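You operate a simulated robot arm through the tools that you are given. There is no shell and no other tool. Be economical: measure what you need, move in short steps, check, and stop when the job is done.

You are at the controls of a simulated two-armed robot. One attempt, no reset.

Task
Lower the blind flange onto the test riser with both hands and bolt it crosswise.
Fine: four bolts finger tight in opposite pairs; the gasket stays under it.

The check looks at the end state, three seconds after you hand in, the way a careful person would. Anything else that was tipped, shoved, dropped, spilled or broken makes it a failure.

Robot
Two 7-joint arms with two-finger parallel grippers on one trunk, on a base that drives. Base frame: it is fixed to the floor where the robot stands at the start and does not move with it; the origin is under the middle of the robot, x ahead of it, y to its left, z up; the surface under the hand at the start is at about z = 800. Lengths are in mm, angles in rad, forces in N, time in s.
The left shoulder is at the start at [60, 143, 926], the right one opposite. With the tool pointing down near the work surface each hand reaches from about 320 to 740 mm from the robot's upright axis, wherever it stands, measured 20 degrees to its own side. Places, roughly: green bolt [500, 0, 900]; orange bolt [700, 100, 900]; pink bolt [500, 100, 900]; riser flange [600, 500, 900]; riser pocket [600, 500, 900]; white bolt [700, 0, 900]. Payload 1.57 kg a hand.
Tool frame (each hand has its own): the origin (TCP) lies between the finger pads and is the grasp point; the fingertips stand 30 mm ahead of it; z points along the fingers, y is the line along which they close. Largest opening 110 mm; finger width 24, thickness 12; the body of the gripper, 48 by 112 mm, starts 78 mm behind the TCP.
Orientation is told as [roll, pitch, yaw] about the base's x, y, z axes, in that order, counted from this pose: with the fingers straight down and closing along the base's y, the tool's x points along the base's -x, its y along +y and its z along -z.

Tools
- The arms move only by the tool arm_command. It takes "left_motion", "right_motion" or both (then of equal length, played together; a hand with none holds still); each is text: rows parted by semicolons, each of 6 numbers parted by spaces: the shift along the base's x, y, z in units of 50 mm (1.0 is 50 mm), then the turn, a rotation vector about the base's x, y, z in units of 5 degrees (1.0 is 5 degrees). In form: x y z ax ay az; .... A call has 1 to 8 rows; each row shifts and turns the commanded pose from where the row before left it. "left_grip" and "right_grip" are, for a hand that has rows, the closure in counts, from 0 (fully open) to 255 (shut), set as the call begins (left out, the last holds). A call with a number of a shift or a turn outside -1 to 1 is refused whole. A row lasts 0.2 s, in which the tool goes at most 50 mm and 0.15 rad; a call with a longer step from one row to the next is refused whole, and so is a gripper value outside its range. A pose out of reach is approached as far as the arm can. The call stops where the force on the tool passes 40 N (or 10 N more than at its start, if that is more) or the arm is blocked; 0.2 s more then pass. Each finger travels about 45 mm/s and halts on what it meets, pressing with about 35 N; the grip force reading is that of the motor and also rises with nothing between the fingers. The clock runs only during rows and for 0.2 s after the last one: add rows that do not move to give the fingers time. The reply holds the time, the measured pose of the TCP, the force on the tool along the base axes, the opening and the grip force, in the units named above and with some noise, with the torque about the TCP (base axes, N m) and any sound that the robot's microphone picked up.
- Cameras (640 x 400 px; columns grow to the right, rows downward): "scene" is now at [34.5, 30.8, 1535.9]; the picture's right is [0.32, -0.95, 0.00], its down [-0.74, -0.25, -0.62] and it looks along [0.59, 0.20, -0.78] (base axes); focal length 272 px, centre (320, 200). "left" rides on the left gripper at [70, -16, -141] in its tool frame; the picture's right is [0.23, 0.97, 0.00], its down [-0.86, 0.20, -0.48] and it looks along [-0.47, 0.11, 0.88] (tool axes); focal length 222 px, centre (320, 200). "right" rides on the right gripper at [70, 16, -141] in its tool frame; the picture's right is [-0.23, 0.97, 0.00], its down [-0.86, -0.20, -0.48] and it looks along [-0.47, -0.11, 0.88] (tool axes); focal length 222 px, centre (320, 200). There is no depth. A picture from a camera that has moved, and an enlarged one, comes with that camera's place and axes in the base frame and with its lens. The place of the scene camera against the robot may be out by one fixed shift of up to 18 mm in any direction.
- camera(camera): a new picture of that camera. It takes no simulated time.
- lift_body(by): slides the trunk up (or, below 0, down) by that many mm; the arms and the scene camera ride with it, the base frame stays. It gives what a move gives, with no picture.
- base_move(legs): drives the robot by 1 to 6 legs, each [ahead, left, turn to the left] in mm, mm and rad, along the robot's own axes; the way and the turn of a leg run together, so that a leg with both is an arc; at most 1500 mm and 3.142 rad a leg. The arms and the cameras ride along, it lands a little off, and it stops where it bumps. It gives what a move gives.
- head_to(pan, tilt): turns the head with the scene camera to pan (to the left, within 1.501 rad either way) and tilt (down, from -0.506 to 1.204), counted from straight ahead of the robot. It gives what a move gives.
- zoom(camera, box): a new picture of the part [left, top, right, bottom] of that camera's present view, enlarged. It takes no simulated time.
- finish_job(): hands the job in; it is judged then, once.

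Go step by step. Nothing tells you exact positions but the pictures and the camera data: compare them with the known pose of the tool, close in by small moves and look again before you grip or let go. The budget is 120 turns and 108 pictures, counting those below and the enlarged ones. Unless the task says otherwise, let go and move clear before handing in, and close with one line.

The tools are called after "Call:" as a command line: name --argument value ..., lists and objects as JSON in quotes. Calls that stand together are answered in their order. arm_command: Moves the arms, as the interface text tells. Its arguments: {"type":"object","properties":{"left_motion":{"type":"string"},"left_grip":{"type":"number"},"right_motion":{"type":"string"},"right_grip":{"type":"number"}},"required":[]} The other tools are called the same way: lift_body (by) slides the trunk up or down; base_move (legs) drives the base; head_to (pan, tilt) turns the head that bears the scene camera; camera (camera) takes a picture; zoom (camera, box) takes an enlarged picture of a part of a camera's view; finish_job () hands the job in.

At the start:

```text
clock: 0.0
left_tcp_pos: [424.3, 286.8, 1091.7]
left_tcp_rot: [0.0, 0.0, 0.001]
left_contact_force: [1.0, -0.5, 0.4]
left_wrist_torque: [-0.02, 0.01, 0.02]
left_grip_width: 110.0
left_finger_force: 0.0
right_tcp_pos: [445.7, -119.3, 1080.7]
right_tcp_rot: [0.0, 0.0, -0.001]
right_contact_force: [-0.1, -0.1, 0.3]
right_wrist_torque: [-0.04, -0.02, 0.01]
right_grip_width: 110.2
right_finger_force: 0.1
trunk travel left (down, up): [-525.0, 65.0]
robot x, y, heading: [-1.2, 0.1, 0.001]
head pan, tilt: [0.323, 0.901]
```

scene: 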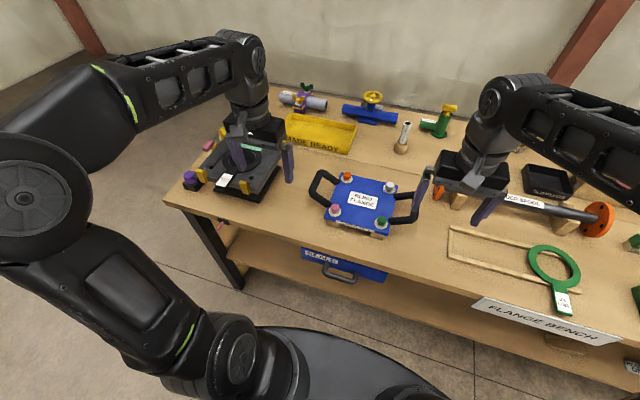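
right: 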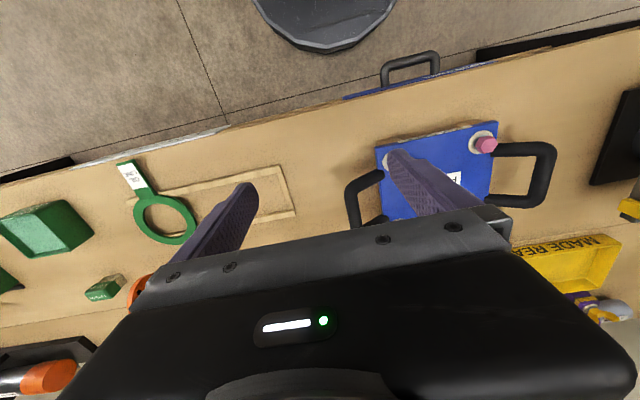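
left: 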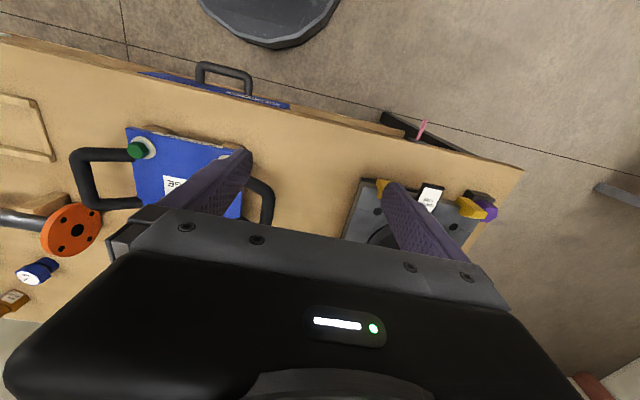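

I see a blue blind flange with two handles and four coloured bolts standing on it, and the grey riser flange to its left. I'll look closer at both first.

Call:
zoom --camera "scene" --box '[280, 140, 460, 252]'

Call:
zoom --camera "scene" --box '[160, 100, 320, 200]'

Call:
zoom --camera "left" --box '[320, 120, 540, 258]'

```text
3.56 times, centred on (370, 196) of scene
camera zoom: at [34.5, 30.8, 1535.9], right [0.32, -0.95, 0.0], down [-0.74, -0.25, -0.62], along [0.59, 0.2, -0.78], focal length 969 px, centre (142, 214)
```

zoom: 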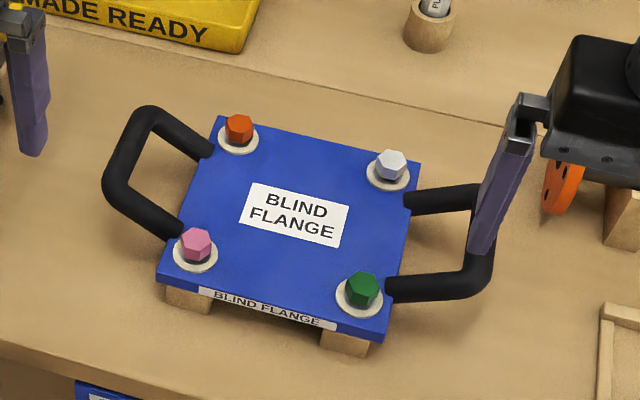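

```text
4.00 times, centred on (240, 150) of scene
camera zoom: at [34.5, 30.8, 1535.9], right [0.32, -0.95, 0.0], down [-0.74, -0.25, -0.62], along [0.59, 0.2, -0.78], focal length 1090 px, centre (640, 400)
```

zoom: 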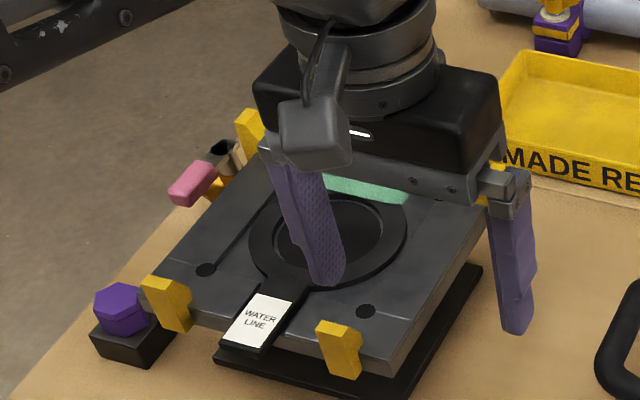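

```text
2.90 times, centred on (430, 189) of left
camera zoom: at [353.2, 271.2, 1233.7], right [-0.23, 0.97, 0.0], down [0.86, 0.2, 0.48], along [0.47, 0.11, -0.88], focal length 644 px, centre (1, 232)
```

zoom: 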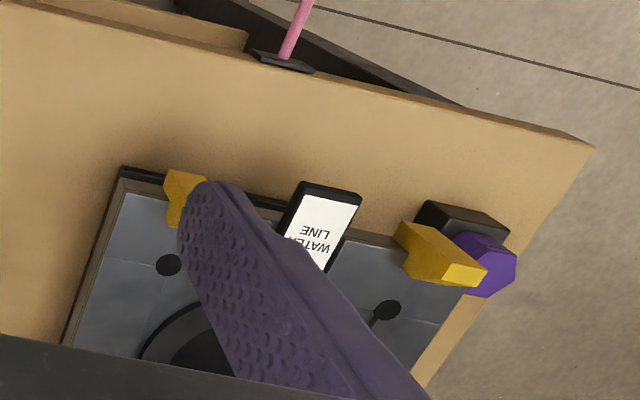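

The left hand blocks the riser, so I'll lift both hands and draw them apart to see it fully.

Call:
arm_command --left_motion "-0.5 0.8 0.8 0 0 0;-0.5 0.8 0.8 0 0 0;-0.5 0.8 0.4 0 0 0;0 0 0 0 0 0" --right_motion "-0.5 -0.8 0.5 0 0 0;-0.5 -0.8 0.5 0 0 0;-0.5 -0.8 0 0 0 0;0 0 0 0 0 0"

Call:
camera --camera "scene"

Call:
camera --camera "left"

```text
refused: row 1 steps farther than a row can; nothing moved
```

```text
101 pictures are left
camera scene: at [34.5, 30.8, 1535.9], right [0.32, -0.95, 0.0], down [-0.74, -0.25, -0.62], along [0.59, 0.2, -0.78], focal length 272 px, centre (320, 200)
```

scene: 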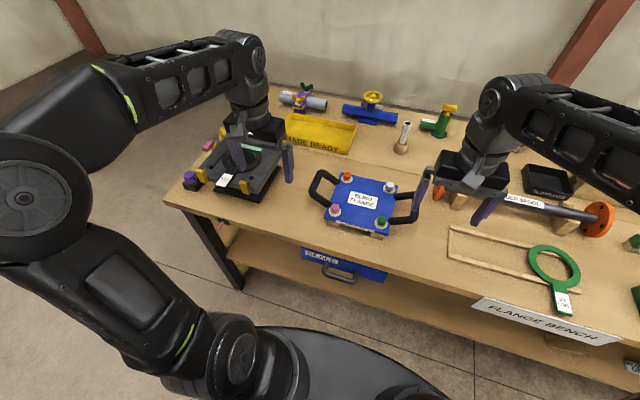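

```text
100 pictures are left
camera left: at [353.2, 271.2, 1233.7], right [-0.23, 0.97, 0.0], down [0.86, 0.2, 0.48], along [0.47, 0.11, -0.88], focal length 222 px, centre (320, 200)
```

left: 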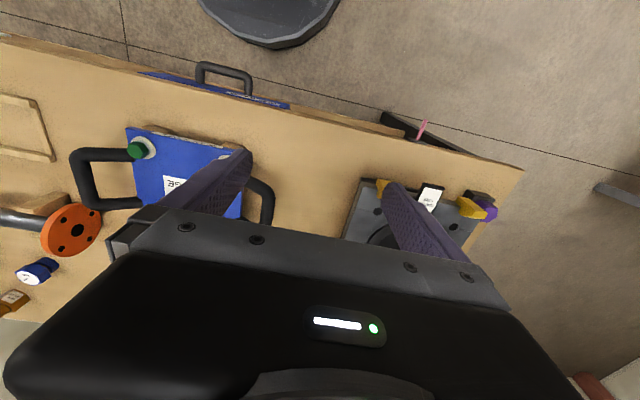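

The step was too long per row; I'll use shorter rows.

Call:
arm_command --left_motion "-0.6 -0.5 0.5 0 0 0;-0.6 -0.5 0.5 0 0 0;-0.6 -0.4 0.5 0 0 0;-0.4 0 0.5 0 0 0;0 0 0 0 0 0" --right_motion "-0.5 -0.7 0.3 0 0 0;-0.5 -0.7 0.3 0 0 0;-0.5 -0.7 0 0 0 0;0 -0.5 0 0 0 0;0 0 0 0 0 0"

Call:
camera --camera "scene"

Call:
zoom --camera "scene" --box '[160, 100, 320, 200]'

```text
clock: 1.2
left_tcp_pos: [380.0, 241.7, 1125.6]
left_tcp_rot: [0.001, 0.001, 0.001]
left_contact_force: [-0.2, -0.3, -0.2]
left_wrist_torque: [-0.01, -0.03, 0.0]
left_grip_width: 110.2
left_finger_force: 0.1
left hand out of reach, approached as far as the arm can: row 2, 3, 4
right_tcp_pos: [372.6, -245.2, 1109.3]
right_tcp_rot: [0.0, -0.001, 0.0]
right_contact_force: [0.3, -0.1, 0.0]
right_wrist_torque: [-0.01, -0.03, -0.02]
right_grip_width: 109.8
right_finger_force: 0.1
right hand out of reach, approached as far as the arm can: row 2
trunk travel left (down, up): [-525.0, 65.0]
robot x, y, heading: [2.0, 1.3, 0.002]
head pan, tilt: [0.323, 0.901]
```

```text
99 pictures are left
camera scene: at [33.6, 30.9, 1535.9], right [0.32, -0.95, 0.0], down [-0.74, -0.25, -0.62], along [0.59, 0.2, -0.78], focal length 272 px, centre (320, 200)
```

scene: 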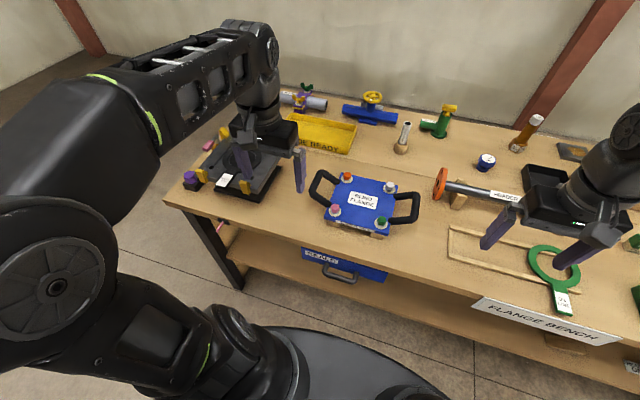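

```text
4.00 times, centred on (240, 150) of scene
camera zoom: at [33.6, 30.9, 1535.9], right [0.32, -0.95, 0.0], down [-0.74, -0.25, -0.62], along [0.59, 0.2, -0.78], focal length 1090 px, centre (640, 400)
```

zoom: 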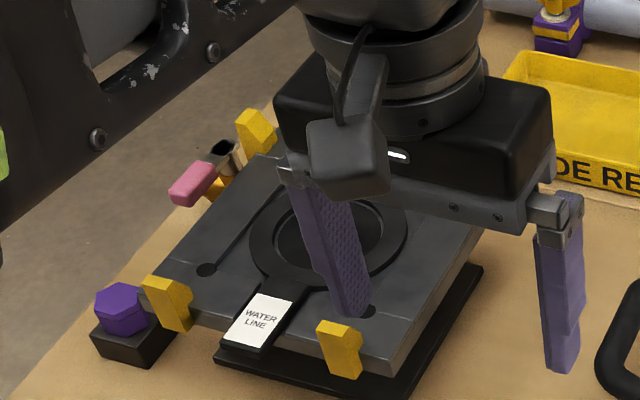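

The riser is still partly hidden. I'll drive left in front of it to survey it from ahead with the hands high, then come back.

Call:
base_move --legs '[[0, 480, 0]]'

Call:
head_to --pan 0.0 --tilt 0.9

Call:
camera --camera "scene"

Call:
camera --camera "right"

```text
clock: 4.1
left_tcp_pos: [379.3, 724.8, 1125.1]
left_tcp_rot: [0.0, -0.001, 0.004]
left_contact_force: [0.8, 0.5, -0.7]
left_wrist_torque: [-0.04, 0.01, 0.0]
left_grip_width: 110.1
left_finger_force: 0.1
right_tcp_pos: [372.1, 237.4, 1108.9]
right_tcp_rot: [0.001, 0.0, 0.004]
right_contact_force: [0.5, -0.2, -0.5]
right_wrist_torque: [-0.03, 0.0, 0.02]
right_grip_width: 110.0
right_finger_force: 0.1
trunk travel left (down, up): [-525.0, 65.0]
robot x, y, heading: [0.4, 481.2, 0.007]
head pan, tilt: [0.323, 0.901]
```

```text
clock: 4.9
left_tcp_pos: [378.8, 724.0, 1124.6]
left_tcp_rot: [0.001, 0.0, 0.004]
left_contact_force: [0.0, 0.6, 0.0]
left_wrist_torque: [0.04, 0.01, -0.01]
left_grip_width: 109.9
left_finger_force: 0.1
right_tcp_pos: [372.2, 236.4, 1108.8]
right_tcp_rot: [-0.001, 0.0, 0.004]
right_contact_force: [0.2, 0.2, 0.2]
right_wrist_torque: [0.0, -0.02, -0.02]
right_grip_width: 110.1
right_finger_force: 0.0
trunk travel left (down, up): [-525.0, 65.0]
robot x, y, heading: [-1.3, 481.6, 0.005]
head pan, tilt: [0.0, 0.901]
```

```text
97 pictures are left
camera scene: at [37.4, 488.2, 1535.9], right [0.0, -1.0, 0.0], down [-0.78, 0.0, -0.62], along [0.62, 0.0, -0.78], focal length 272 px, centre (320, 200)
```

scene: 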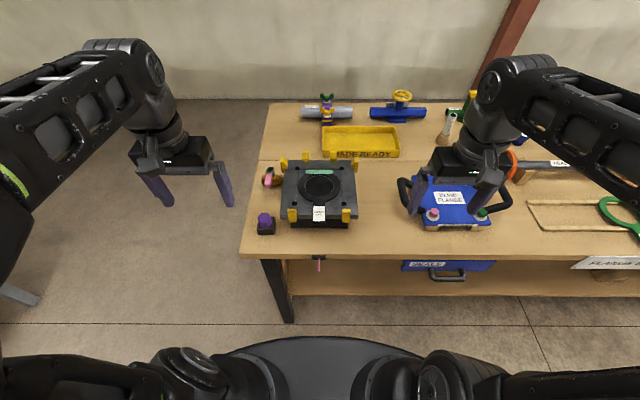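

```text
96 pictures are left
camera right: at [302.6, 253.5, 1251.1], right [0.22, 0.97, 0.0], down [0.86, -0.2, 0.48], along [0.47, -0.11, -0.88], focal length 222 px, centre (320, 200)
```

right: 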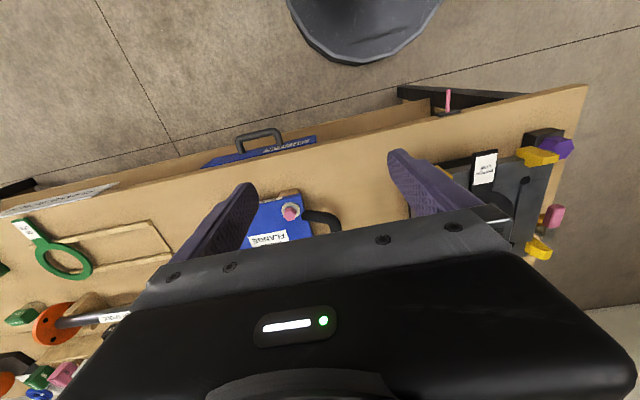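

Call:
zoom --camera "scene" --box '[248, 140, 376, 245]'

Call:
zoom --camera "scene" --box '[390, 165, 518, 245]'

```text
3.81 times, centred on (312, 192) of scene
camera zoom: at [37.4, 488.2, 1535.9], right [0.0, -1.0, 0.0], down [-0.78, 0.0, -0.62], along [0.62, 0.0, -0.78], focal length 1038 px, centre (350, 229)
```

zoom: 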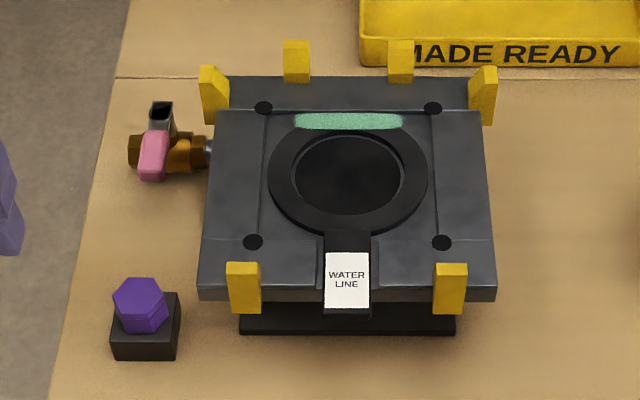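

```text
5.00 times, centred on (454, 205) of scene
camera zoom: at [37.4, 488.2, 1535.9], right [0.0, -1.0, 0.0], down [-0.78, 0.0, -0.62], along [0.62, 0.0, -0.78], focal length 1362 px, centre (-350, 175)
```

zoom: 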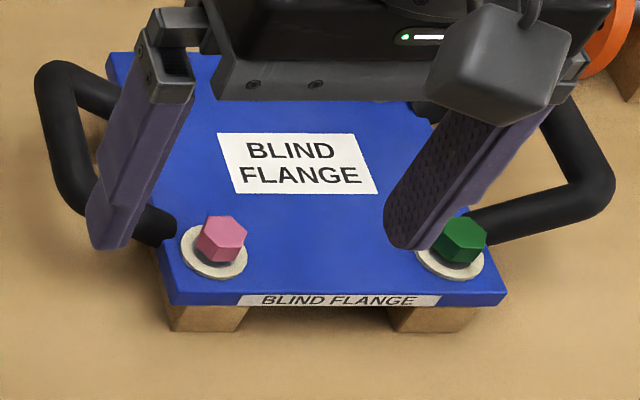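

The riser has four holes, yellow guides and the tabbed gasket. Triangulating, I take its centre as about (590, 493) with the top at z≈912, and the flange centre as about (591, 74) with bolt heads at z≈868. I'll drive back to stand in front of the flange.

Call:
base_move --legs '[[0, -407, -0.005]]'

Call:
arm_command --left_motion "0.6 -0.3 0 0 0 0;0.8 -0.3 0 0 0 0;0.8 -0.3 -0.3 0 0 0;0.8 -0.3 -0.3 0 0 0;0.8 -0.2 -0.3 0 0 0;0 0 -0.2 0 0 0;0 0 0 0 0 0" --right_motion "0.7 0.3 0 0 0 0;0.8 0.4 0 0 0 0;0.8 0.4 -0.2 0 0 0;0.8 0.4 -0.2 0 0 0;0.8 0.3 -0.2 0 0 0;0 0 -0.2 0 0 0;0 0 0 0 0 0"

Call:
camera --camera "scene"

Call:
camera --camera "right"

Call:
camera --camera "left"

```text
clock: 7.4
left_tcp_pos: [380.2, 318.4, 1123.9]
left_tcp_rot: [0.001, 0.0, -0.002]
left_contact_force: [0.2, -0.3, -0.3]
left_wrist_torque: [0.04, -0.02, 0.01]
left_grip_width: 110.0
left_finger_force: 0.1
right_tcp_pos: [372.1, -169.4, 1108.9]
right_tcp_rot: [0.002, 0.0, 0.0]
right_contact_force: [-0.5, -1.3, 0.7]
right_wrist_torque: [0.02, -0.01, -0.01]
right_grip_width: 109.9
right_finger_force: 0.0
trunk travel left (down, up): [-525.0, 65.0]
robot x, y, heading: [0.1, 74.7, 0.003]
head pan, tilt: [0.0, 0.901]
```

```text
clock: 9.0
left_tcp_pos: [557.2, 251.5, 1065.3]
left_tcp_rot: [-0.001, 0.0, 0.001]
left_contact_force: [0.4, -0.8, 0.0]
left_wrist_torque: [-0.02, 0.02, 0.02]
left_grip_width: 110.2
left_finger_force: 0.1
left hand out of reach, approached as far as the arm can: row 2, 5
right_tcp_pos: [538.4, -92.4, 1068.0]
right_tcp_rot: [0.0, 0.001, -0.001]
right_contact_force: [-0.9, 0.7, -0.2]
right_wrist_torque: [-0.04, 0.03, 0.01]
right_grip_width: 109.9
right_finger_force: 0.0
right hand out of reach, approached as far as the arm can: row 2
trunk travel left (down, up): [-525.0, 65.0]
robot x, y, heading: [1.3, 76.1, -0.001]
head pan, tilt: [0.0, 0.901]
```

```text
93 pictures are left
camera scene: at [39.2, 85.0, 1535.8], right [0.0, -1.0, 0.0], down [-0.78, 0.0, -0.62], along [0.62, 0.0, -0.78], focal length 272 px, centre (320, 200)
```

scene: 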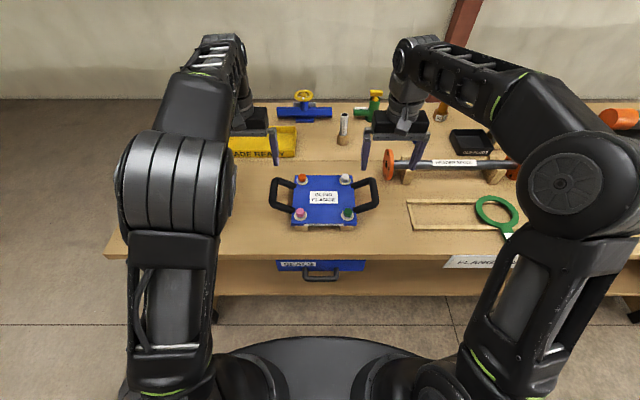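

```text
92 pictures are left
camera right: at [468.7, -75.5, 1209.8], right [0.23, 0.97, 0.0], down [0.86, -0.2, 0.48], along [0.47, -0.11, -0.88], focal length 222 px, centre (320, 200)
```

right: 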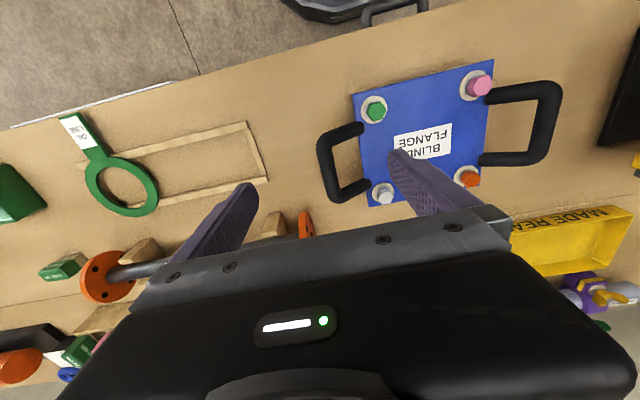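

```text
91 pictures are left
camera left: at [486.2, 235.8, 1206.5], right [-0.23, 0.97, 0.0], down [0.86, 0.2, 0.48], along [0.47, 0.11, -0.88], focal length 222 px, centre (320, 200)
```

left: 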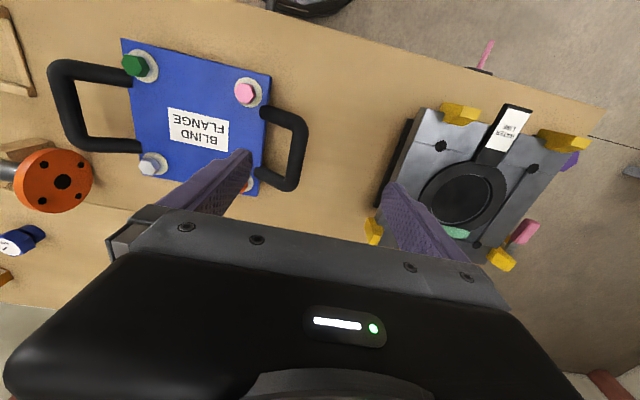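

From the two wrist cameras I place the handle bars at about (590, 225, 883) on the left and (592, -91, 883) on the right. I'll come down over them and look again.

Call:
arm_command --left_motion "0.1 -0.1 -0.55 0 0 0;0.2 -0.14 -0.55 0 0 0;0.2 -0.14 -0.55 0 0 0;0.2 -0.15 -0.55 0 0 0;0 0 0 0 0 0" --right_motion "0.2 0 -0.56 0 0 0;0.3 0 -0.56 0 0 0;0.3 0 -0.56 0 0 0;0.28 0 -0.56 0 0 0;0 0 0 0 0 0"

Call:
camera --camera "right"

Call:
camera --camera "left"

Call:
camera --camera "scene"

```text
clock: 10.2
left_tcp_pos: [590.4, 227.5, 956.0]
left_tcp_rot: [0.001, -0.001, 0.001]
left_contact_force: [0.5, -0.5, -0.9]
left_wrist_torque: [-0.01, 0.01, 0.0]
left_grip_width: 109.9
left_finger_force: 0.1
right_tcp_pos: [592.1, -91.2, 957.0]
right_tcp_rot: [0.0, -0.001, -0.002]
right_contact_force: [-0.7, -0.3, 0.4]
right_wrist_torque: [-0.04, -0.01, -0.02]
right_grip_width: 109.6
right_finger_force: 0.2
trunk travel left (down, up): [-525.0, 65.0]
robot x, y, heading: [-2.8, 79.3, -0.002]
head pan, tilt: [0.0, 0.901]
```

```text
90 pictures are left
camera right: at [521.5, -75.7, 1099.2], right [0.23, 0.97, 0.0], down [0.85, -0.2, 0.48], along [0.47, -0.11, -0.88], focal length 222 px, centre (320, 200)
```

right: 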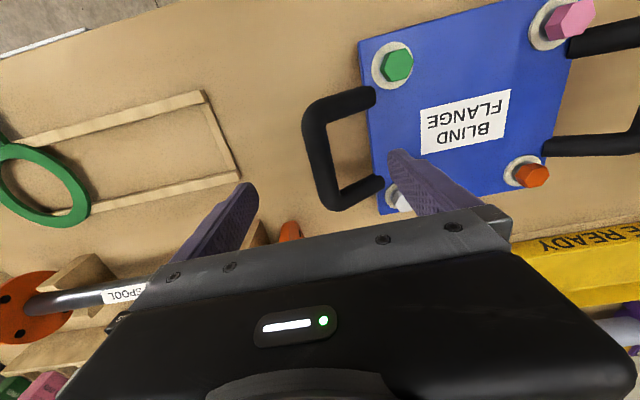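

```text
89 pictures are left
camera left: at [519.4, 211.1, 1097.9], right [-0.23, 0.97, 0.0], down [0.85, 0.2, 0.48], along [0.47, 0.11, -0.88], focal length 222 px, centre (320, 200)
```

left: 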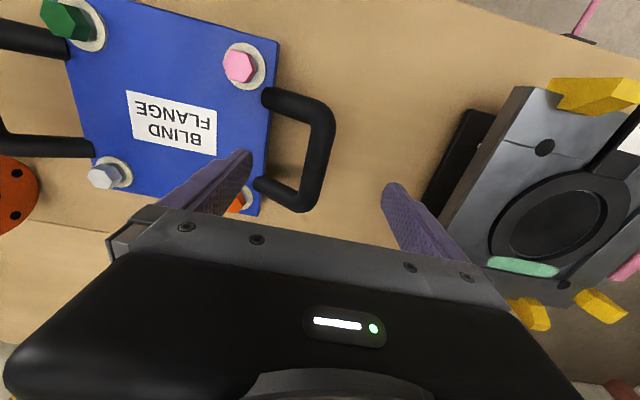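

```text
88 pictures are left
camera scene: at [37.5, 85.4, 1536.0], right [0.0, -1.0, 0.0], down [-0.78, 0.0, -0.62], along [0.62, 0.0, -0.78], focal length 272 px, centre (320, 200)
```

scene: 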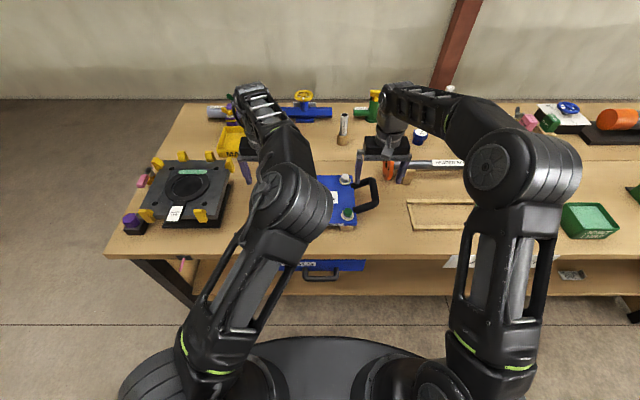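

The bars sit almost centred below the fingers. I'll narrow the fingers to about 70 mm and come down around the bars.

Call:
arm_command --left_motion "0 -0.05 0 0 0 0;0 0 0 0 0 0;0 0 0 0 0 0;0 0 -0.5 0 0 0;0 0 -0.5 0 0 0;0 0 -0.45 0 0 0;0 0 0 0 0 0" --right_motion "0 0.04 0 0 0 0;0 0 0 0 0 0;0 0 0 0 0 0;0 0 -0.5 0 0 0;0 0 -0.5 0 0 0;0 0 -0.47 0 0 0;0 0 0 0 0 0" --left_grip 93 --right_grip 93

Call:
camera --camera "right"

Call:
camera --camera "left"

Call:
zoom --camera "scene" --box '[220, 130, 400, 242]'

```text
clock: 11.8
left_tcp_pos: [589.1, 225.2, 900.6]
left_tcp_rot: [-0.001, -0.002, -0.001]
left_contact_force: [-0.5, -0.9, -0.2]
left_wrist_torque: [-0.01, 0.02, -0.03]
left_grip_width: 69.9
left_finger_force: 0.1
left hand out of reach, approached as far as the arm can: row 6
right_tcp_pos: [590.5, -91.9, 883.9]
right_tcp_rot: [0.001, -0.001, 0.0]
right_contact_force: [0.1, 0.4, -1.0]
right_wrist_torque: [0.01, -0.02, -0.03]
right_grip_width: 69.7
right_finger_force: 0.1
trunk travel left (down, up): [-525.0, 65.0]
robot x, y, heading: [-0.3, 77.2, 0.0]
head pan, tilt: [0.0, 0.901]
```

```text
87 pictures are left
camera right: at [520.9, -73.7, 1025.8], right [0.23, 0.97, 0.0], down [0.85, -0.2, 0.48], along [0.47, -0.11, -0.88], focal length 222 px, centre (320, 200)
```

right: 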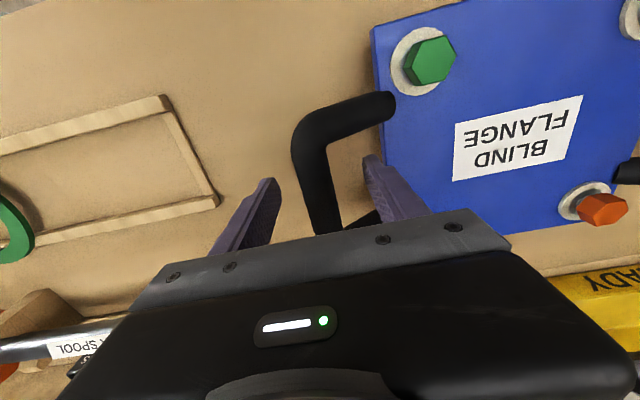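

```text
86 pictures are left
camera left: at [516.6, 209.0, 1041.7], right [-0.23, 0.97, 0.0], down [0.85, 0.2, 0.48], along [0.47, 0.11, -0.88], focal length 222 px, centre (320, 200)
```

left: 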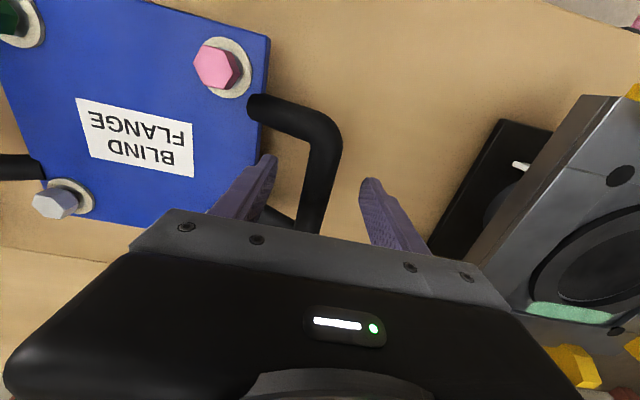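

```text
3.56 times, centred on (310, 186) of scene
camera zoom: at [38.1, 85.1, 1535.9], right [0.0, -1.0, 0.0], down [-0.78, 0.0, -0.62], along [0.62, 0.0, -0.78], focal length 969 px, centre (356, 250)
```

zoom: 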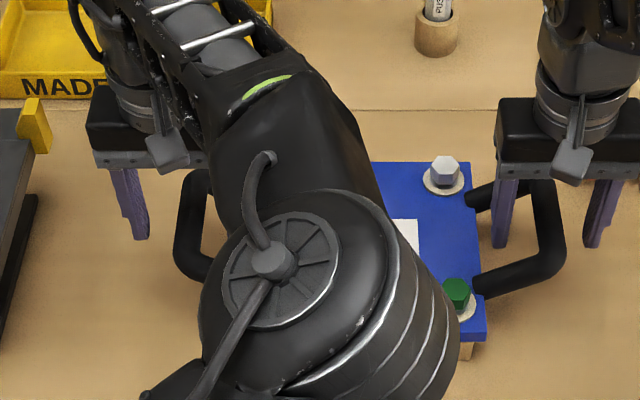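

The right bar lies between the fingers; the left stopped 17 mm short. I'll try bringing the left hand down the rest.

Call:
arm_command --left_motion "0 0 -0.17 0 0 0;0 0 -0.17 0 0 0;0 0 0 0 0 0"

```text
clock: 12.6
left_tcp_pos: [586.5, 223.1, 888.4]
left_tcp_rot: [0.001, -0.002, 0.001]
left_contact_force: [-0.5, -0.4, -0.1]
left_wrist_torque: [-0.03, -0.03, 0.0]
left_grip_width: 69.8
left_finger_force: 0.0
left hand out of reach, approached as far as the arm can: row 1
right_tcp_pos: [592.6, -90.2, 884.1]
right_tcp_rot: [-0.001, 0.001, 0.0]
right_contact_force: [0.0, 0.0, -0.2]
right_wrist_torque: [0.0, -0.02, -0.01]
right_grip_width: 70.2
right_finger_force: 0.0
trunk travel left (down, up): [-525.0, 65.0]
robot x, y, heading: [1.2, 74.7, -0.0]
head pan, tilt: [0.0, 0.901]
```

Both hands are at bar height, so I'll close on the bars.

Call:
arm_command --left_motion "0 0 -0.06 0 0 0;0 0 0 0 0 0;0 0 0 0 0 0;0 0 0 0 0 0;0 0 0 0 0 0" --right_motion "0 0 0 0 0 0;0 0 0 0 0 0;0 0 0 0 0 0;0 0 0 0 0 0;0 0 0 0 0 0" --left_grip 255 --right_grip 255

Call:
camera --camera "left"

Call:
camera --camera "right"

```text
clock: 13.8
left_tcp_pos: [586.1, 223.8, 884.6]
left_tcp_rot: [0.003, 0.0, 0.0]
left_contact_force: [1.6, 5.5, 0.5]
left_wrist_torque: [0.0, -0.03, -0.02]
left_grip_width: 23.7
left_finger_force: 34.8
right_tcp_pos: [591.9, -92.9, 884.8]
right_tcp_rot: [-0.002, 0.0, -0.001]
right_contact_force: [-1.2, -9.2, 2.1]
right_wrist_torque: [-0.07, -0.07, 0.09]
right_grip_width: 24.0
right_finger_force: 34.6
trunk travel left (down, up): [-525.0, 65.0]
robot x, y, heading: [-0.6, 78.1, -0.003]
head pan, tilt: [0.0, 0.901]
```

```text
84 pictures are left
camera left: at [515.0, 207.9, 1027.2], right [-0.23, 0.97, 0.0], down [0.85, 0.2, 0.48], along [0.47, 0.11, -0.88], focal length 222 px, centre (320, 200)
```

left: 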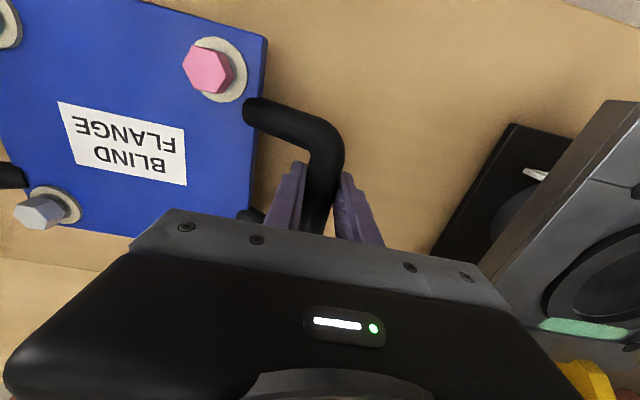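

```text
83 pictures are left
camera right: at [521.1, -74.9, 1025.9], right [0.23, 0.97, 0.0], down [0.85, -0.2, 0.48], along [0.47, -0.11, -0.88], focal length 222 px, centre (320, 200)
```

right: 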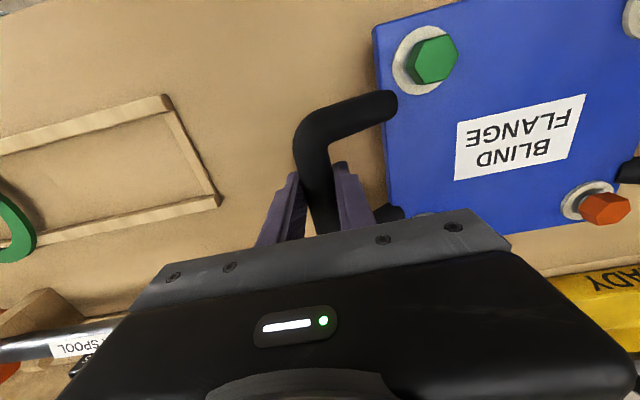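

Both bars are held (about 24 mm). I'll make a small test lift with the trunk.

Call:
lift_body --by 20

Call:
camera --camera "left"

Call:
camera --camera "right"

```text
clock: 14.5
left_tcp_pos: [587.3, 226.0, 904.4]
left_tcp_rot: [0.004, 0.003, 0.0]
left_contact_force: [0.5, 12.1, -10.1]
left_wrist_torque: [0.11, 0.38, -0.04]
left_grip_width: 23.7
left_finger_force: 34.5
right_tcp_pos: [592.7, -91.7, 902.4]
right_tcp_rot: [-0.002, 0.004, -0.002]
right_contact_force: [0.4, -10.9, -9.6]
right_wrist_torque: [-0.04, -0.13, 0.01]
right_grip_width: 23.7
right_finger_force: 35.5
trunk travel left (down, up): [-545.0, 45.0]
robot x, y, heading: [-0.3, 78.9, -0.001]
head pan, tilt: [0.0, 0.901]
```

```text
82 pictures are left
camera left: at [516.7, 208.4, 1045.7], right [-0.23, 0.97, 0.0], down [0.86, 0.2, 0.48], along [0.46, 0.11, -0.88], focal length 222 px, centre (320, 200)
```

left: 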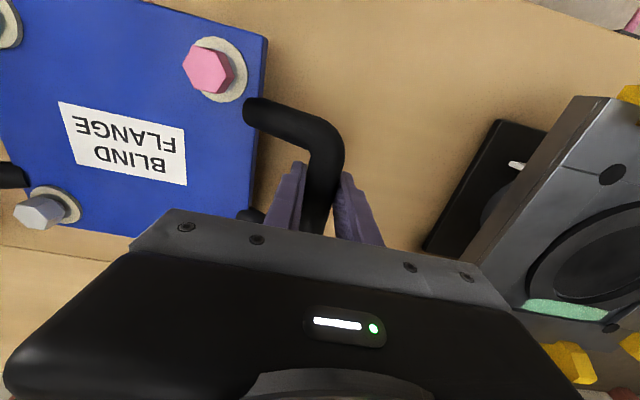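

```text
81 pictures are left
camera right: at [522.9, -74.4, 1044.2], right [0.23, 0.97, 0.0], down [0.86, -0.2, 0.48], along [0.46, -0.11, -0.88], focal length 222 px, centre (320, 200)
```

right: 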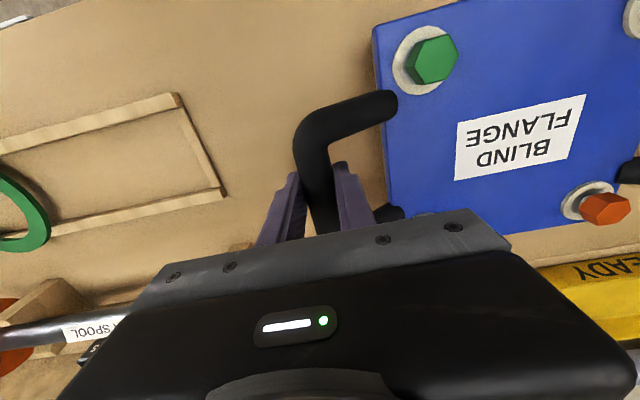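

The flange is up level at about 10 N per hand, bolts in place. I'll raise the trunk the rest, then the arms together.

Call:
lift_body --by 45

Call:
arm_command --left_motion "0 0 0.2 0 0 0;0 0 0.2 0 0 0;0 0 0.2 0 0 0;0 0 0.2 0 0 0;0 0 0 0 0 0" --right_motion "0 0 0.2 0 0 0;0 0 0.2 0 0 0;0 0 0.2 0 0 0;0 0 0.2 0 0 0;0 0 0 0 0 0"

```text
clock: 15.3
left_tcp_pos: [587.8, 225.2, 949.1]
left_tcp_rot: [0.003, 0.001, 0.001]
left_contact_force: [-1.1, 15.8, -9.7]
left_wrist_torque: [0.09, 0.19, -0.12]
left_grip_width: 23.7
left_finger_force: 34.9
right_tcp_pos: [592.2, -91.7, 947.7]
right_tcp_rot: [-0.003, 0.002, -0.002]
right_contact_force: [0.3, -14.8, -11.0]
right_wrist_torque: [-0.13, 0.06, 0.05]
right_grip_width: 23.8
right_finger_force: 35.5
trunk travel left (down, up): [-590.0, 0.0]
robot x, y, heading: [0.7, 79.5, 0.001]
head pan, tilt: [0.0, 0.901]
```

```text
clock: 16.5
left_tcp_pos: [587.8, 224.4, 989.9]
left_tcp_rot: [0.003, 0.002, 0.0]
left_contact_force: [1.0, 21.3, -11.4]
left_wrist_torque: [0.17, 0.02, 0.13]
left_grip_width: 23.8
left_finger_force: 35.1
right_tcp_pos: [593.1, -92.2, 987.2]
right_tcp_rot: [0.0, 0.002, -0.001]
right_contact_force: [-0.4, -20.9, -9.6]
right_wrist_torque: [0.05, 0.19, 0.31]
right_grip_width: 23.6
right_finger_force: 34.6
trunk travel left (down, up): [-590.0, 0.0]
robot x, y, heading: [2.1, 80.2, 0.0]
head pan, tilt: [0.0, 0.901]
```

The hands squeeze each other by about 20 N; I'll ease them apart a little while lifting further.

Call:
arm_command --left_motion "0 0.03 0.2 0 0 0;0 0.02 0.2 0 0 0;0 0 0.2 0 0 0;0 0 0.2 0 0 0;0 0 0.2 0 0 0;0 0 0 0 0 0" --right_motion "0 -0.03 0.2 0 0 0;0 -0.02 0.2 0 0 0;0 0 0.2 0 0 0;0 0 0.2 0 0 0;0 0 0.2 0 0 0;0 0 0 0 0 0"

```text
clock: 17.9
left_tcp_pos: [586.5, 225.5, 1039.4]
left_tcp_rot: [-0.003, 0.002, -0.001]
left_contact_force: [0.5, -6.3, -10.3]
left_wrist_torque: [-0.19, 0.13, 0.25]
left_grip_width: 23.7
left_finger_force: 34.7
right_tcp_pos: [591.5, -91.2, 1038.5]
right_tcp_rot: [0.003, 0.001, 0.002]
right_contact_force: [0.6, 6.3, -10.0]
right_wrist_torque: [-0.08, 0.12, -0.13]
right_grip_width: 23.9
right_finger_force: 35.1
trunk travel left (down, up): [-590.0, 0.0]
robot x, y, heading: [3.0, 77.1, 0.003]
head pan, tilt: [0.0, 0.901]
```

Level at z≈1039, forces small. I'll check the clearance picture before driving across.

Call:
camera --camera "scene"

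Call:
zoom --camera "left" --box '[380, 0, 640, 240]'

```text
80 pictures are left
camera scene: at [40.8, 84.9, 1600.8], right [0.0, -1.0, 0.0], down [-0.78, 0.0, -0.62], along [0.62, 0.0, -0.78], focal length 272 px, centre (320, 200)
```

scene: 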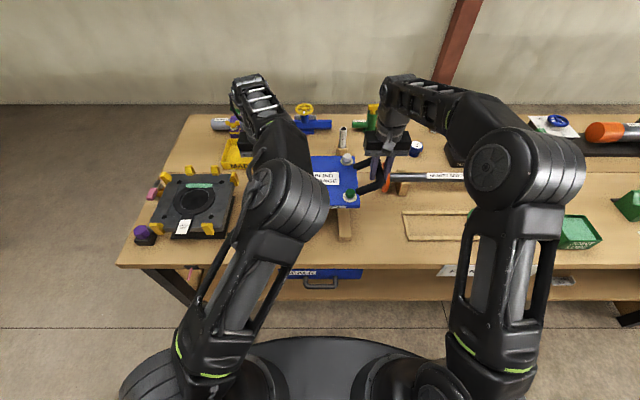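

```text
1.67 times, centred on (510, 120) of left
camera zoom: at [516.4, 209.2, 1181.5], right [-0.23, 0.97, 0.0], down [0.86, 0.2, 0.48], along [0.46, 0.11, -0.88], focal length 370 px, centre (3, 333)
```

zoom: 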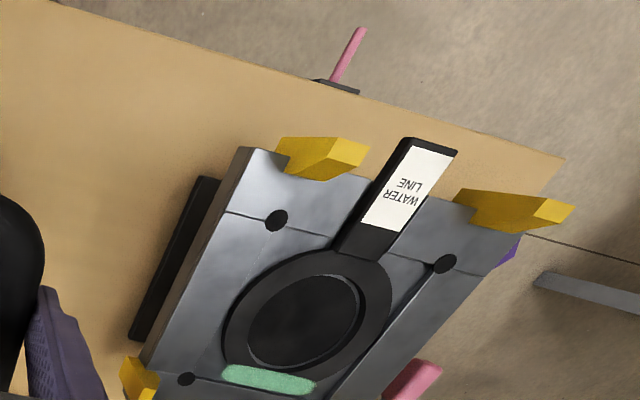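

Wrist-camera check: riser near holes at (525, 415) and (524, 558), so its centre is about (597, 486.5); the held flange centre is about (599, 67.5). I'll drive 419 mm left.

Call:
base_move --legs '[[0, 210, 0], [0, 209, 0]]'

Call:
camera --camera "scene"

Call:
camera --camera "left"

Call:
camera --camera "right"

```text
clock: 20.8
left_tcp_pos: [587.8, 641.1, 1039.4]
left_tcp_rot: [-0.004, 0.003, -0.003]
left_contact_force: [0.5, -24.1, -10.5]
left_wrist_torque: [-0.28, 0.09, 0.04]
left_grip_width: 23.6
left_finger_force: 34.4
right_tcp_pos: [591.6, 325.2, 1039.2]
right_tcp_rot: [0.004, 0.002, -0.002]
right_contact_force: [0.3, 25.1, -11.0]
right_wrist_torque: [0.06, 0.12, -0.07]
right_grip_width: 23.8
right_finger_force: 35.5
trunk travel left (down, up): [-590.0, 0.0]
robot x, y, heading: [2.6, 496.4, -0.002]
head pan, tilt: [0.0, 0.901]
```

```text
78 pictures are left
camera scene: at [40.4, 503.0, 1600.8], right [0.0, -1.0, 0.0], down [-0.78, 0.0, -0.62], along [0.62, 0.0, -0.78], focal length 272 px, centre (320, 200)
```

scene: 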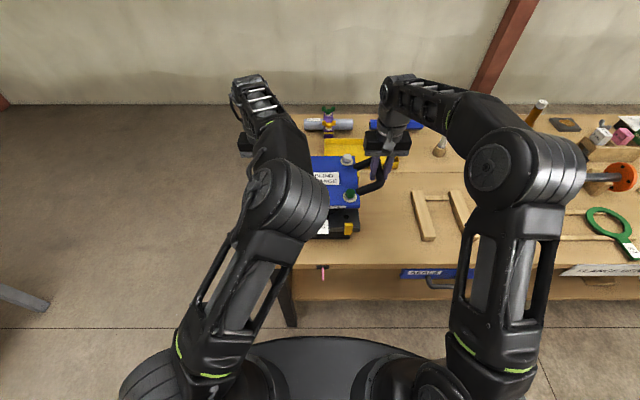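

```text
77 pictures are left
camera left: at [516.3, 626.3, 1180.8], right [-0.22, 0.97, -0.01], down [0.86, 0.2, 0.48], along [0.47, 0.1, -0.88], focal length 222 px, centre (320, 200)
```

left: 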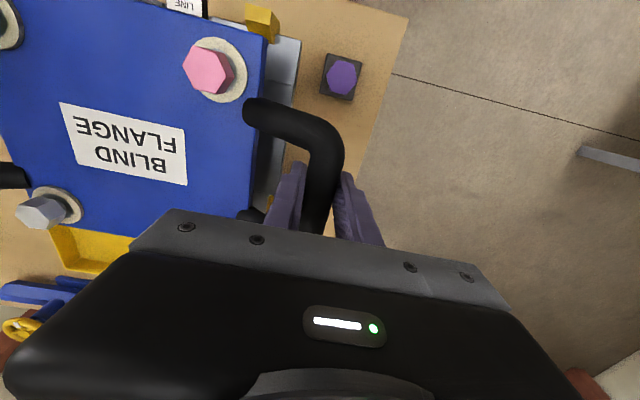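

```text
76 pictures are left
camera right: at [522.0, 341.3, 1180.6], right [0.23, 0.97, 0.0], down [0.86, -0.2, 0.48], along [0.46, -0.11, -0.88], focal length 222 px, centre (320, 200)
```

right: 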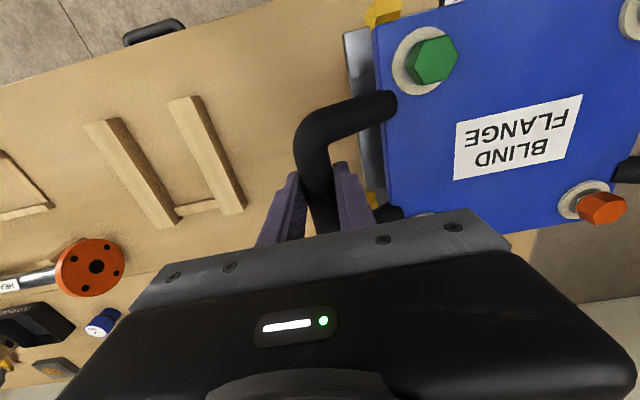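

I'm over the riser, about 3 mm short in y. I'll zoom to compare the flange edges with the riser plate edges and guides.

Call:
zoom --camera "left" --box '[150, 0, 370, 137]'

Call:
zoom --camera "right" --box '[300, 0, 520, 137]'

Call:
zoom --camera "scene" --box '[270, 130, 430, 250]'

```text
2.91 times, centred on (260, 68) of left
camera zoom: at [516.3, 626.3, 1180.8], right [-0.22, 0.97, -0.01], down [0.86, 0.2, 0.48], along [0.47, 0.1, -0.88], focal length 646 px, centre (494, 582)
```

zoom: 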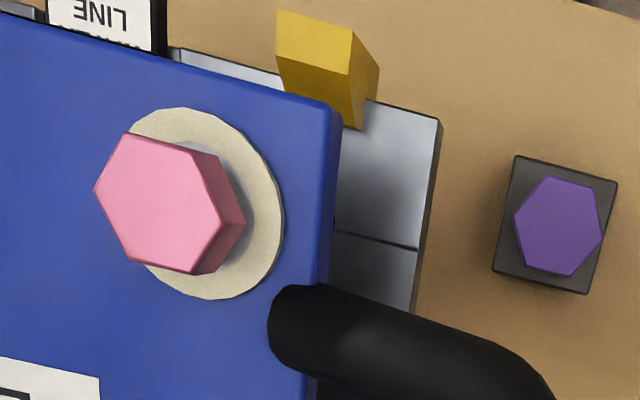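

```text
2.91 times, centred on (410, 68) of right
camera zoom: at [522.0, 341.3, 1180.6], right [0.23, 0.97, 0.0], down [0.86, -0.2, 0.48], along [0.46, -0.11, -0.88], focal length 646 px, centre (58, 582)
```

zoom: 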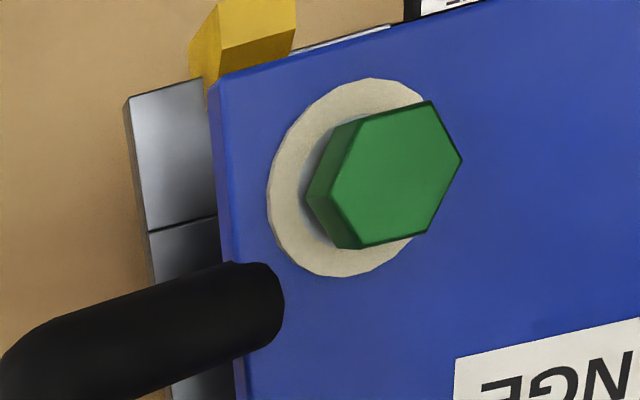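

```text
3.33 times, centred on (350, 190) of scene
camera zoom: at [40.4, 503.0, 1600.8], right [0.0, -1.0, 0.0], down [-0.78, 0.0, -0.62], along [0.62, 0.0, -0.78], focal length 908 px, centre (220, 233)
```

zoom: 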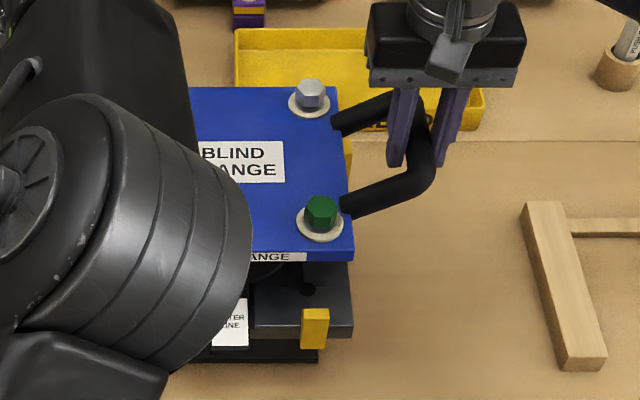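

Flange centre is about (599, 484) against riser (597, 486.6). I'll correct x by -1.5 and y by +2.5, relax the pull between the hands, and come down partway.

Call:
arm_command --left_motion "-0.03 0.03 0 0 0 0;0 0 -0.2 0 0 0;0 0 -0.2 0 0 0;0 0 -0.2 0 0 0;0 0 -0.2 0 0 0;0 0 0 0 0 0" --right_motion "-0.03 0.07 0 0 0 0;0 0 -0.2 0 0 0;0 0 -0.2 0 0 0;0 0 -0.2 0 0 0;0 0 -0.2 0 0 0;0 0 0 0 0 0"

Call:
zoom --camera "left" --box '[150, 0, 370, 137]'

Call:
zoom --camera "right" --box '[300, 0, 520, 137]'

Call:
zoom --camera "scene" --box '[270, 130, 430, 250]'

```text
clock: 22.2
left_tcp_pos: [585.5, 642.7, 999.6]
left_tcp_rot: [-0.003, 0.001, 0.0]
left_contact_force: [-0.3, 9.7, -10.4]
left_wrist_torque: [0.13, 0.22, 0.15]
left_grip_width: 23.6
left_finger_force: 34.6
right_tcp_pos: [590.2, 326.5, 998.0]
right_tcp_rot: [0.003, 0.003, -0.002]
right_contact_force: [-1.3, -9.9, -11.0]
right_wrist_torque: [-0.03, 0.03, 0.06]
right_grip_width: 23.6
right_finger_force: 35.2
trunk travel left (down, up): [-590.0, 0.0]
robot x, y, heading: [0.3, 491.5, 0.0]
head pan, tilt: [0.0, 0.901]
```

```text
2.91 times, centred on (260, 68) of left
camera zoom: at [514.4, 627.4, 1141.3], right [-0.23, 0.97, 0.0], down [0.86, 0.2, 0.48], along [0.47, 0.1, -0.88], focal length 646 px, centre (494, 582)
```

zoom: 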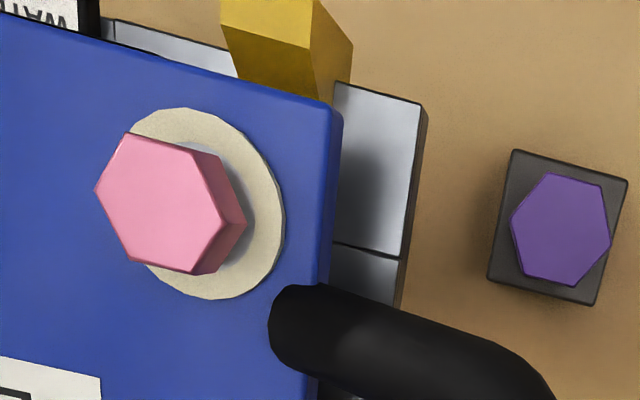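

```text
2.91 times, centred on (410, 68) of right
camera zoom: at [520.4, 343.1, 1140.1], right [0.23, 0.97, 0.0], down [0.86, -0.2, 0.48], along [0.46, -0.11, -0.88], focal length 646 px, centre (58, 582)
```

zoom: 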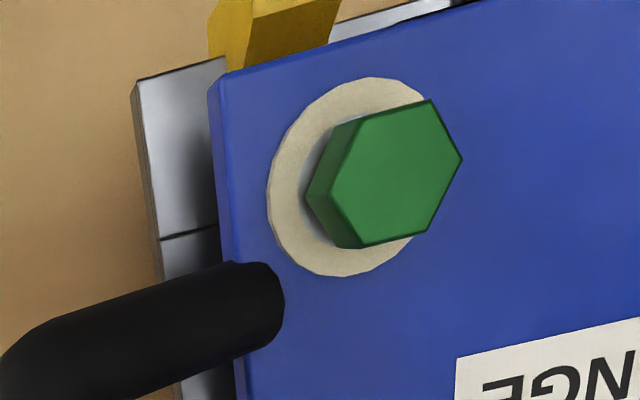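

```text
3.33 times, centred on (350, 190) of scene
camera zoom: at [40.2, 501.7, 1600.8], right [0.0, -1.0, 0.0], down [-0.78, 0.0, -0.62], along [0.62, 0.0, -0.78], focal length 908 px, centre (220, 233)
```

zoom: 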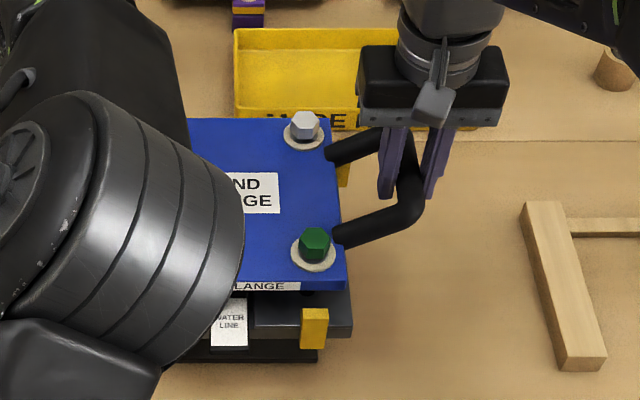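

Centres now agree within about 1 mm. I'll keep lowering slowly toward contact.

Call:
arm_command --left_motion "0 0 -0.12 0 0 0;0 0 -0.12 0 0 0;0 0 -0.12 0 0 0;0 0 -0.12 0 0 0;0 0 0 0 0 0" --right_motion "0 0 -0.12 0 0 0;0 0 -0.12 0 0 0;0 0 -0.12 0 0 0;0 0 -0.12 0 0 0;0 0 0 0 0 0"

Call:
zoom --camera "left" --box '[150, 0, 370, 137]'

Call:
zoom --camera "right" --box '[300, 0, 520, 137]'

Call:
zoom --camera "scene" --box '[310, 170, 390, 230]'

```text
clock: 23.4
left_tcp_pos: [585.8, 643.4, 974.4]
left_tcp_rot: [-0.003, 0.001, -0.002]
left_contact_force: [1.2, 14.5, -11.1]
left_wrist_torque: [0.15, -0.14, 0.18]
left_grip_width: 23.9
left_finger_force: 35.1
right_tcp_pos: [590.0, 327.4, 974.7]
right_tcp_rot: [0.005, 0.002, -0.001]
right_contact_force: [-1.3, -13.6, -9.8]
right_wrist_torque: [-0.05, 0.36, 0.13]
right_grip_width: 23.6
right_finger_force: 34.5
trunk travel left (down, up): [-590.0, 0.0]
robot x, y, heading: [-1.6, 495.8, -0.002]
head pan, tilt: [0.0, 0.901]
```

```text
2.91 times, centred on (260, 68) of left
camera zoom: at [514.3, 627.6, 1116.6], right [-0.23, 0.97, 0.0], down [0.86, 0.2, 0.48], along [0.46, 0.1, -0.88], focal length 646 px, centre (494, 582)
```

zoom: 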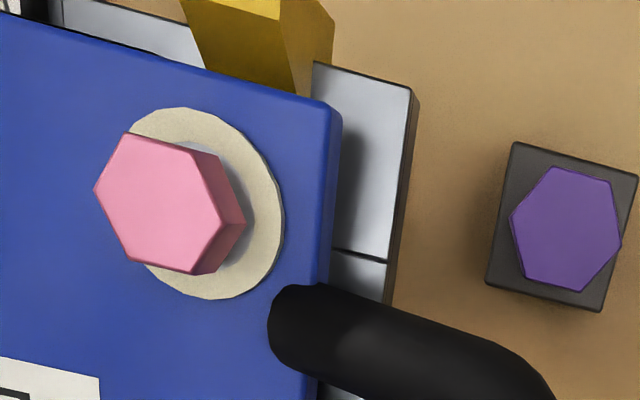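

```text
2.91 times, centred on (410, 68) of right
camera zoom: at [520.2, 343.2, 1116.4], right [0.23, 0.97, 0.0], down [0.86, -0.2, 0.48], along [0.46, -0.11, -0.88], focal length 646 px, centre (58, 582)
```

zoom: 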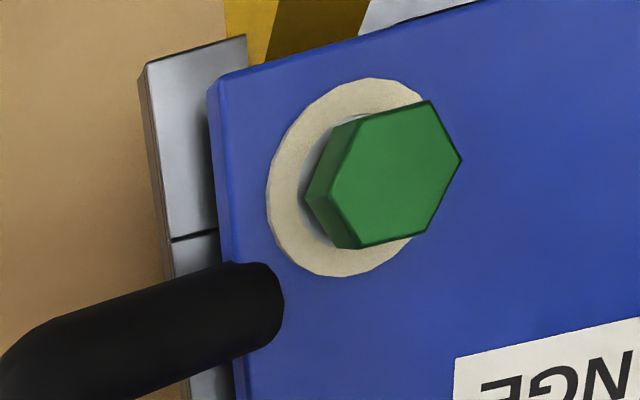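

```text
6.67 times, centred on (350, 200) of scene
camera zoom: at [40.2, 501.8, 1600.8], right [0.0, -1.0, 0.0], down [-0.78, 0.0, -0.62], along [0.62, 0.0, -0.78], focal length 1816 px, centre (120, 200)
```

zoom: 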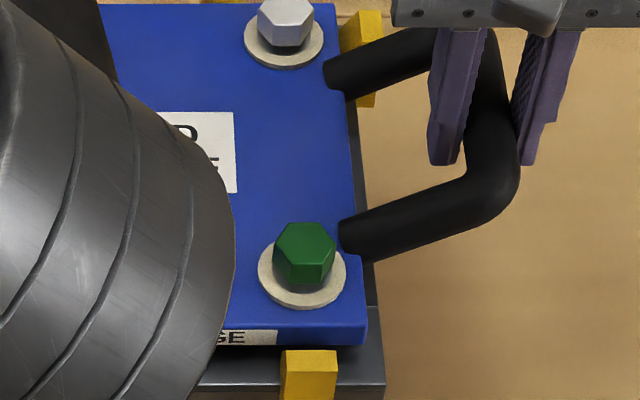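

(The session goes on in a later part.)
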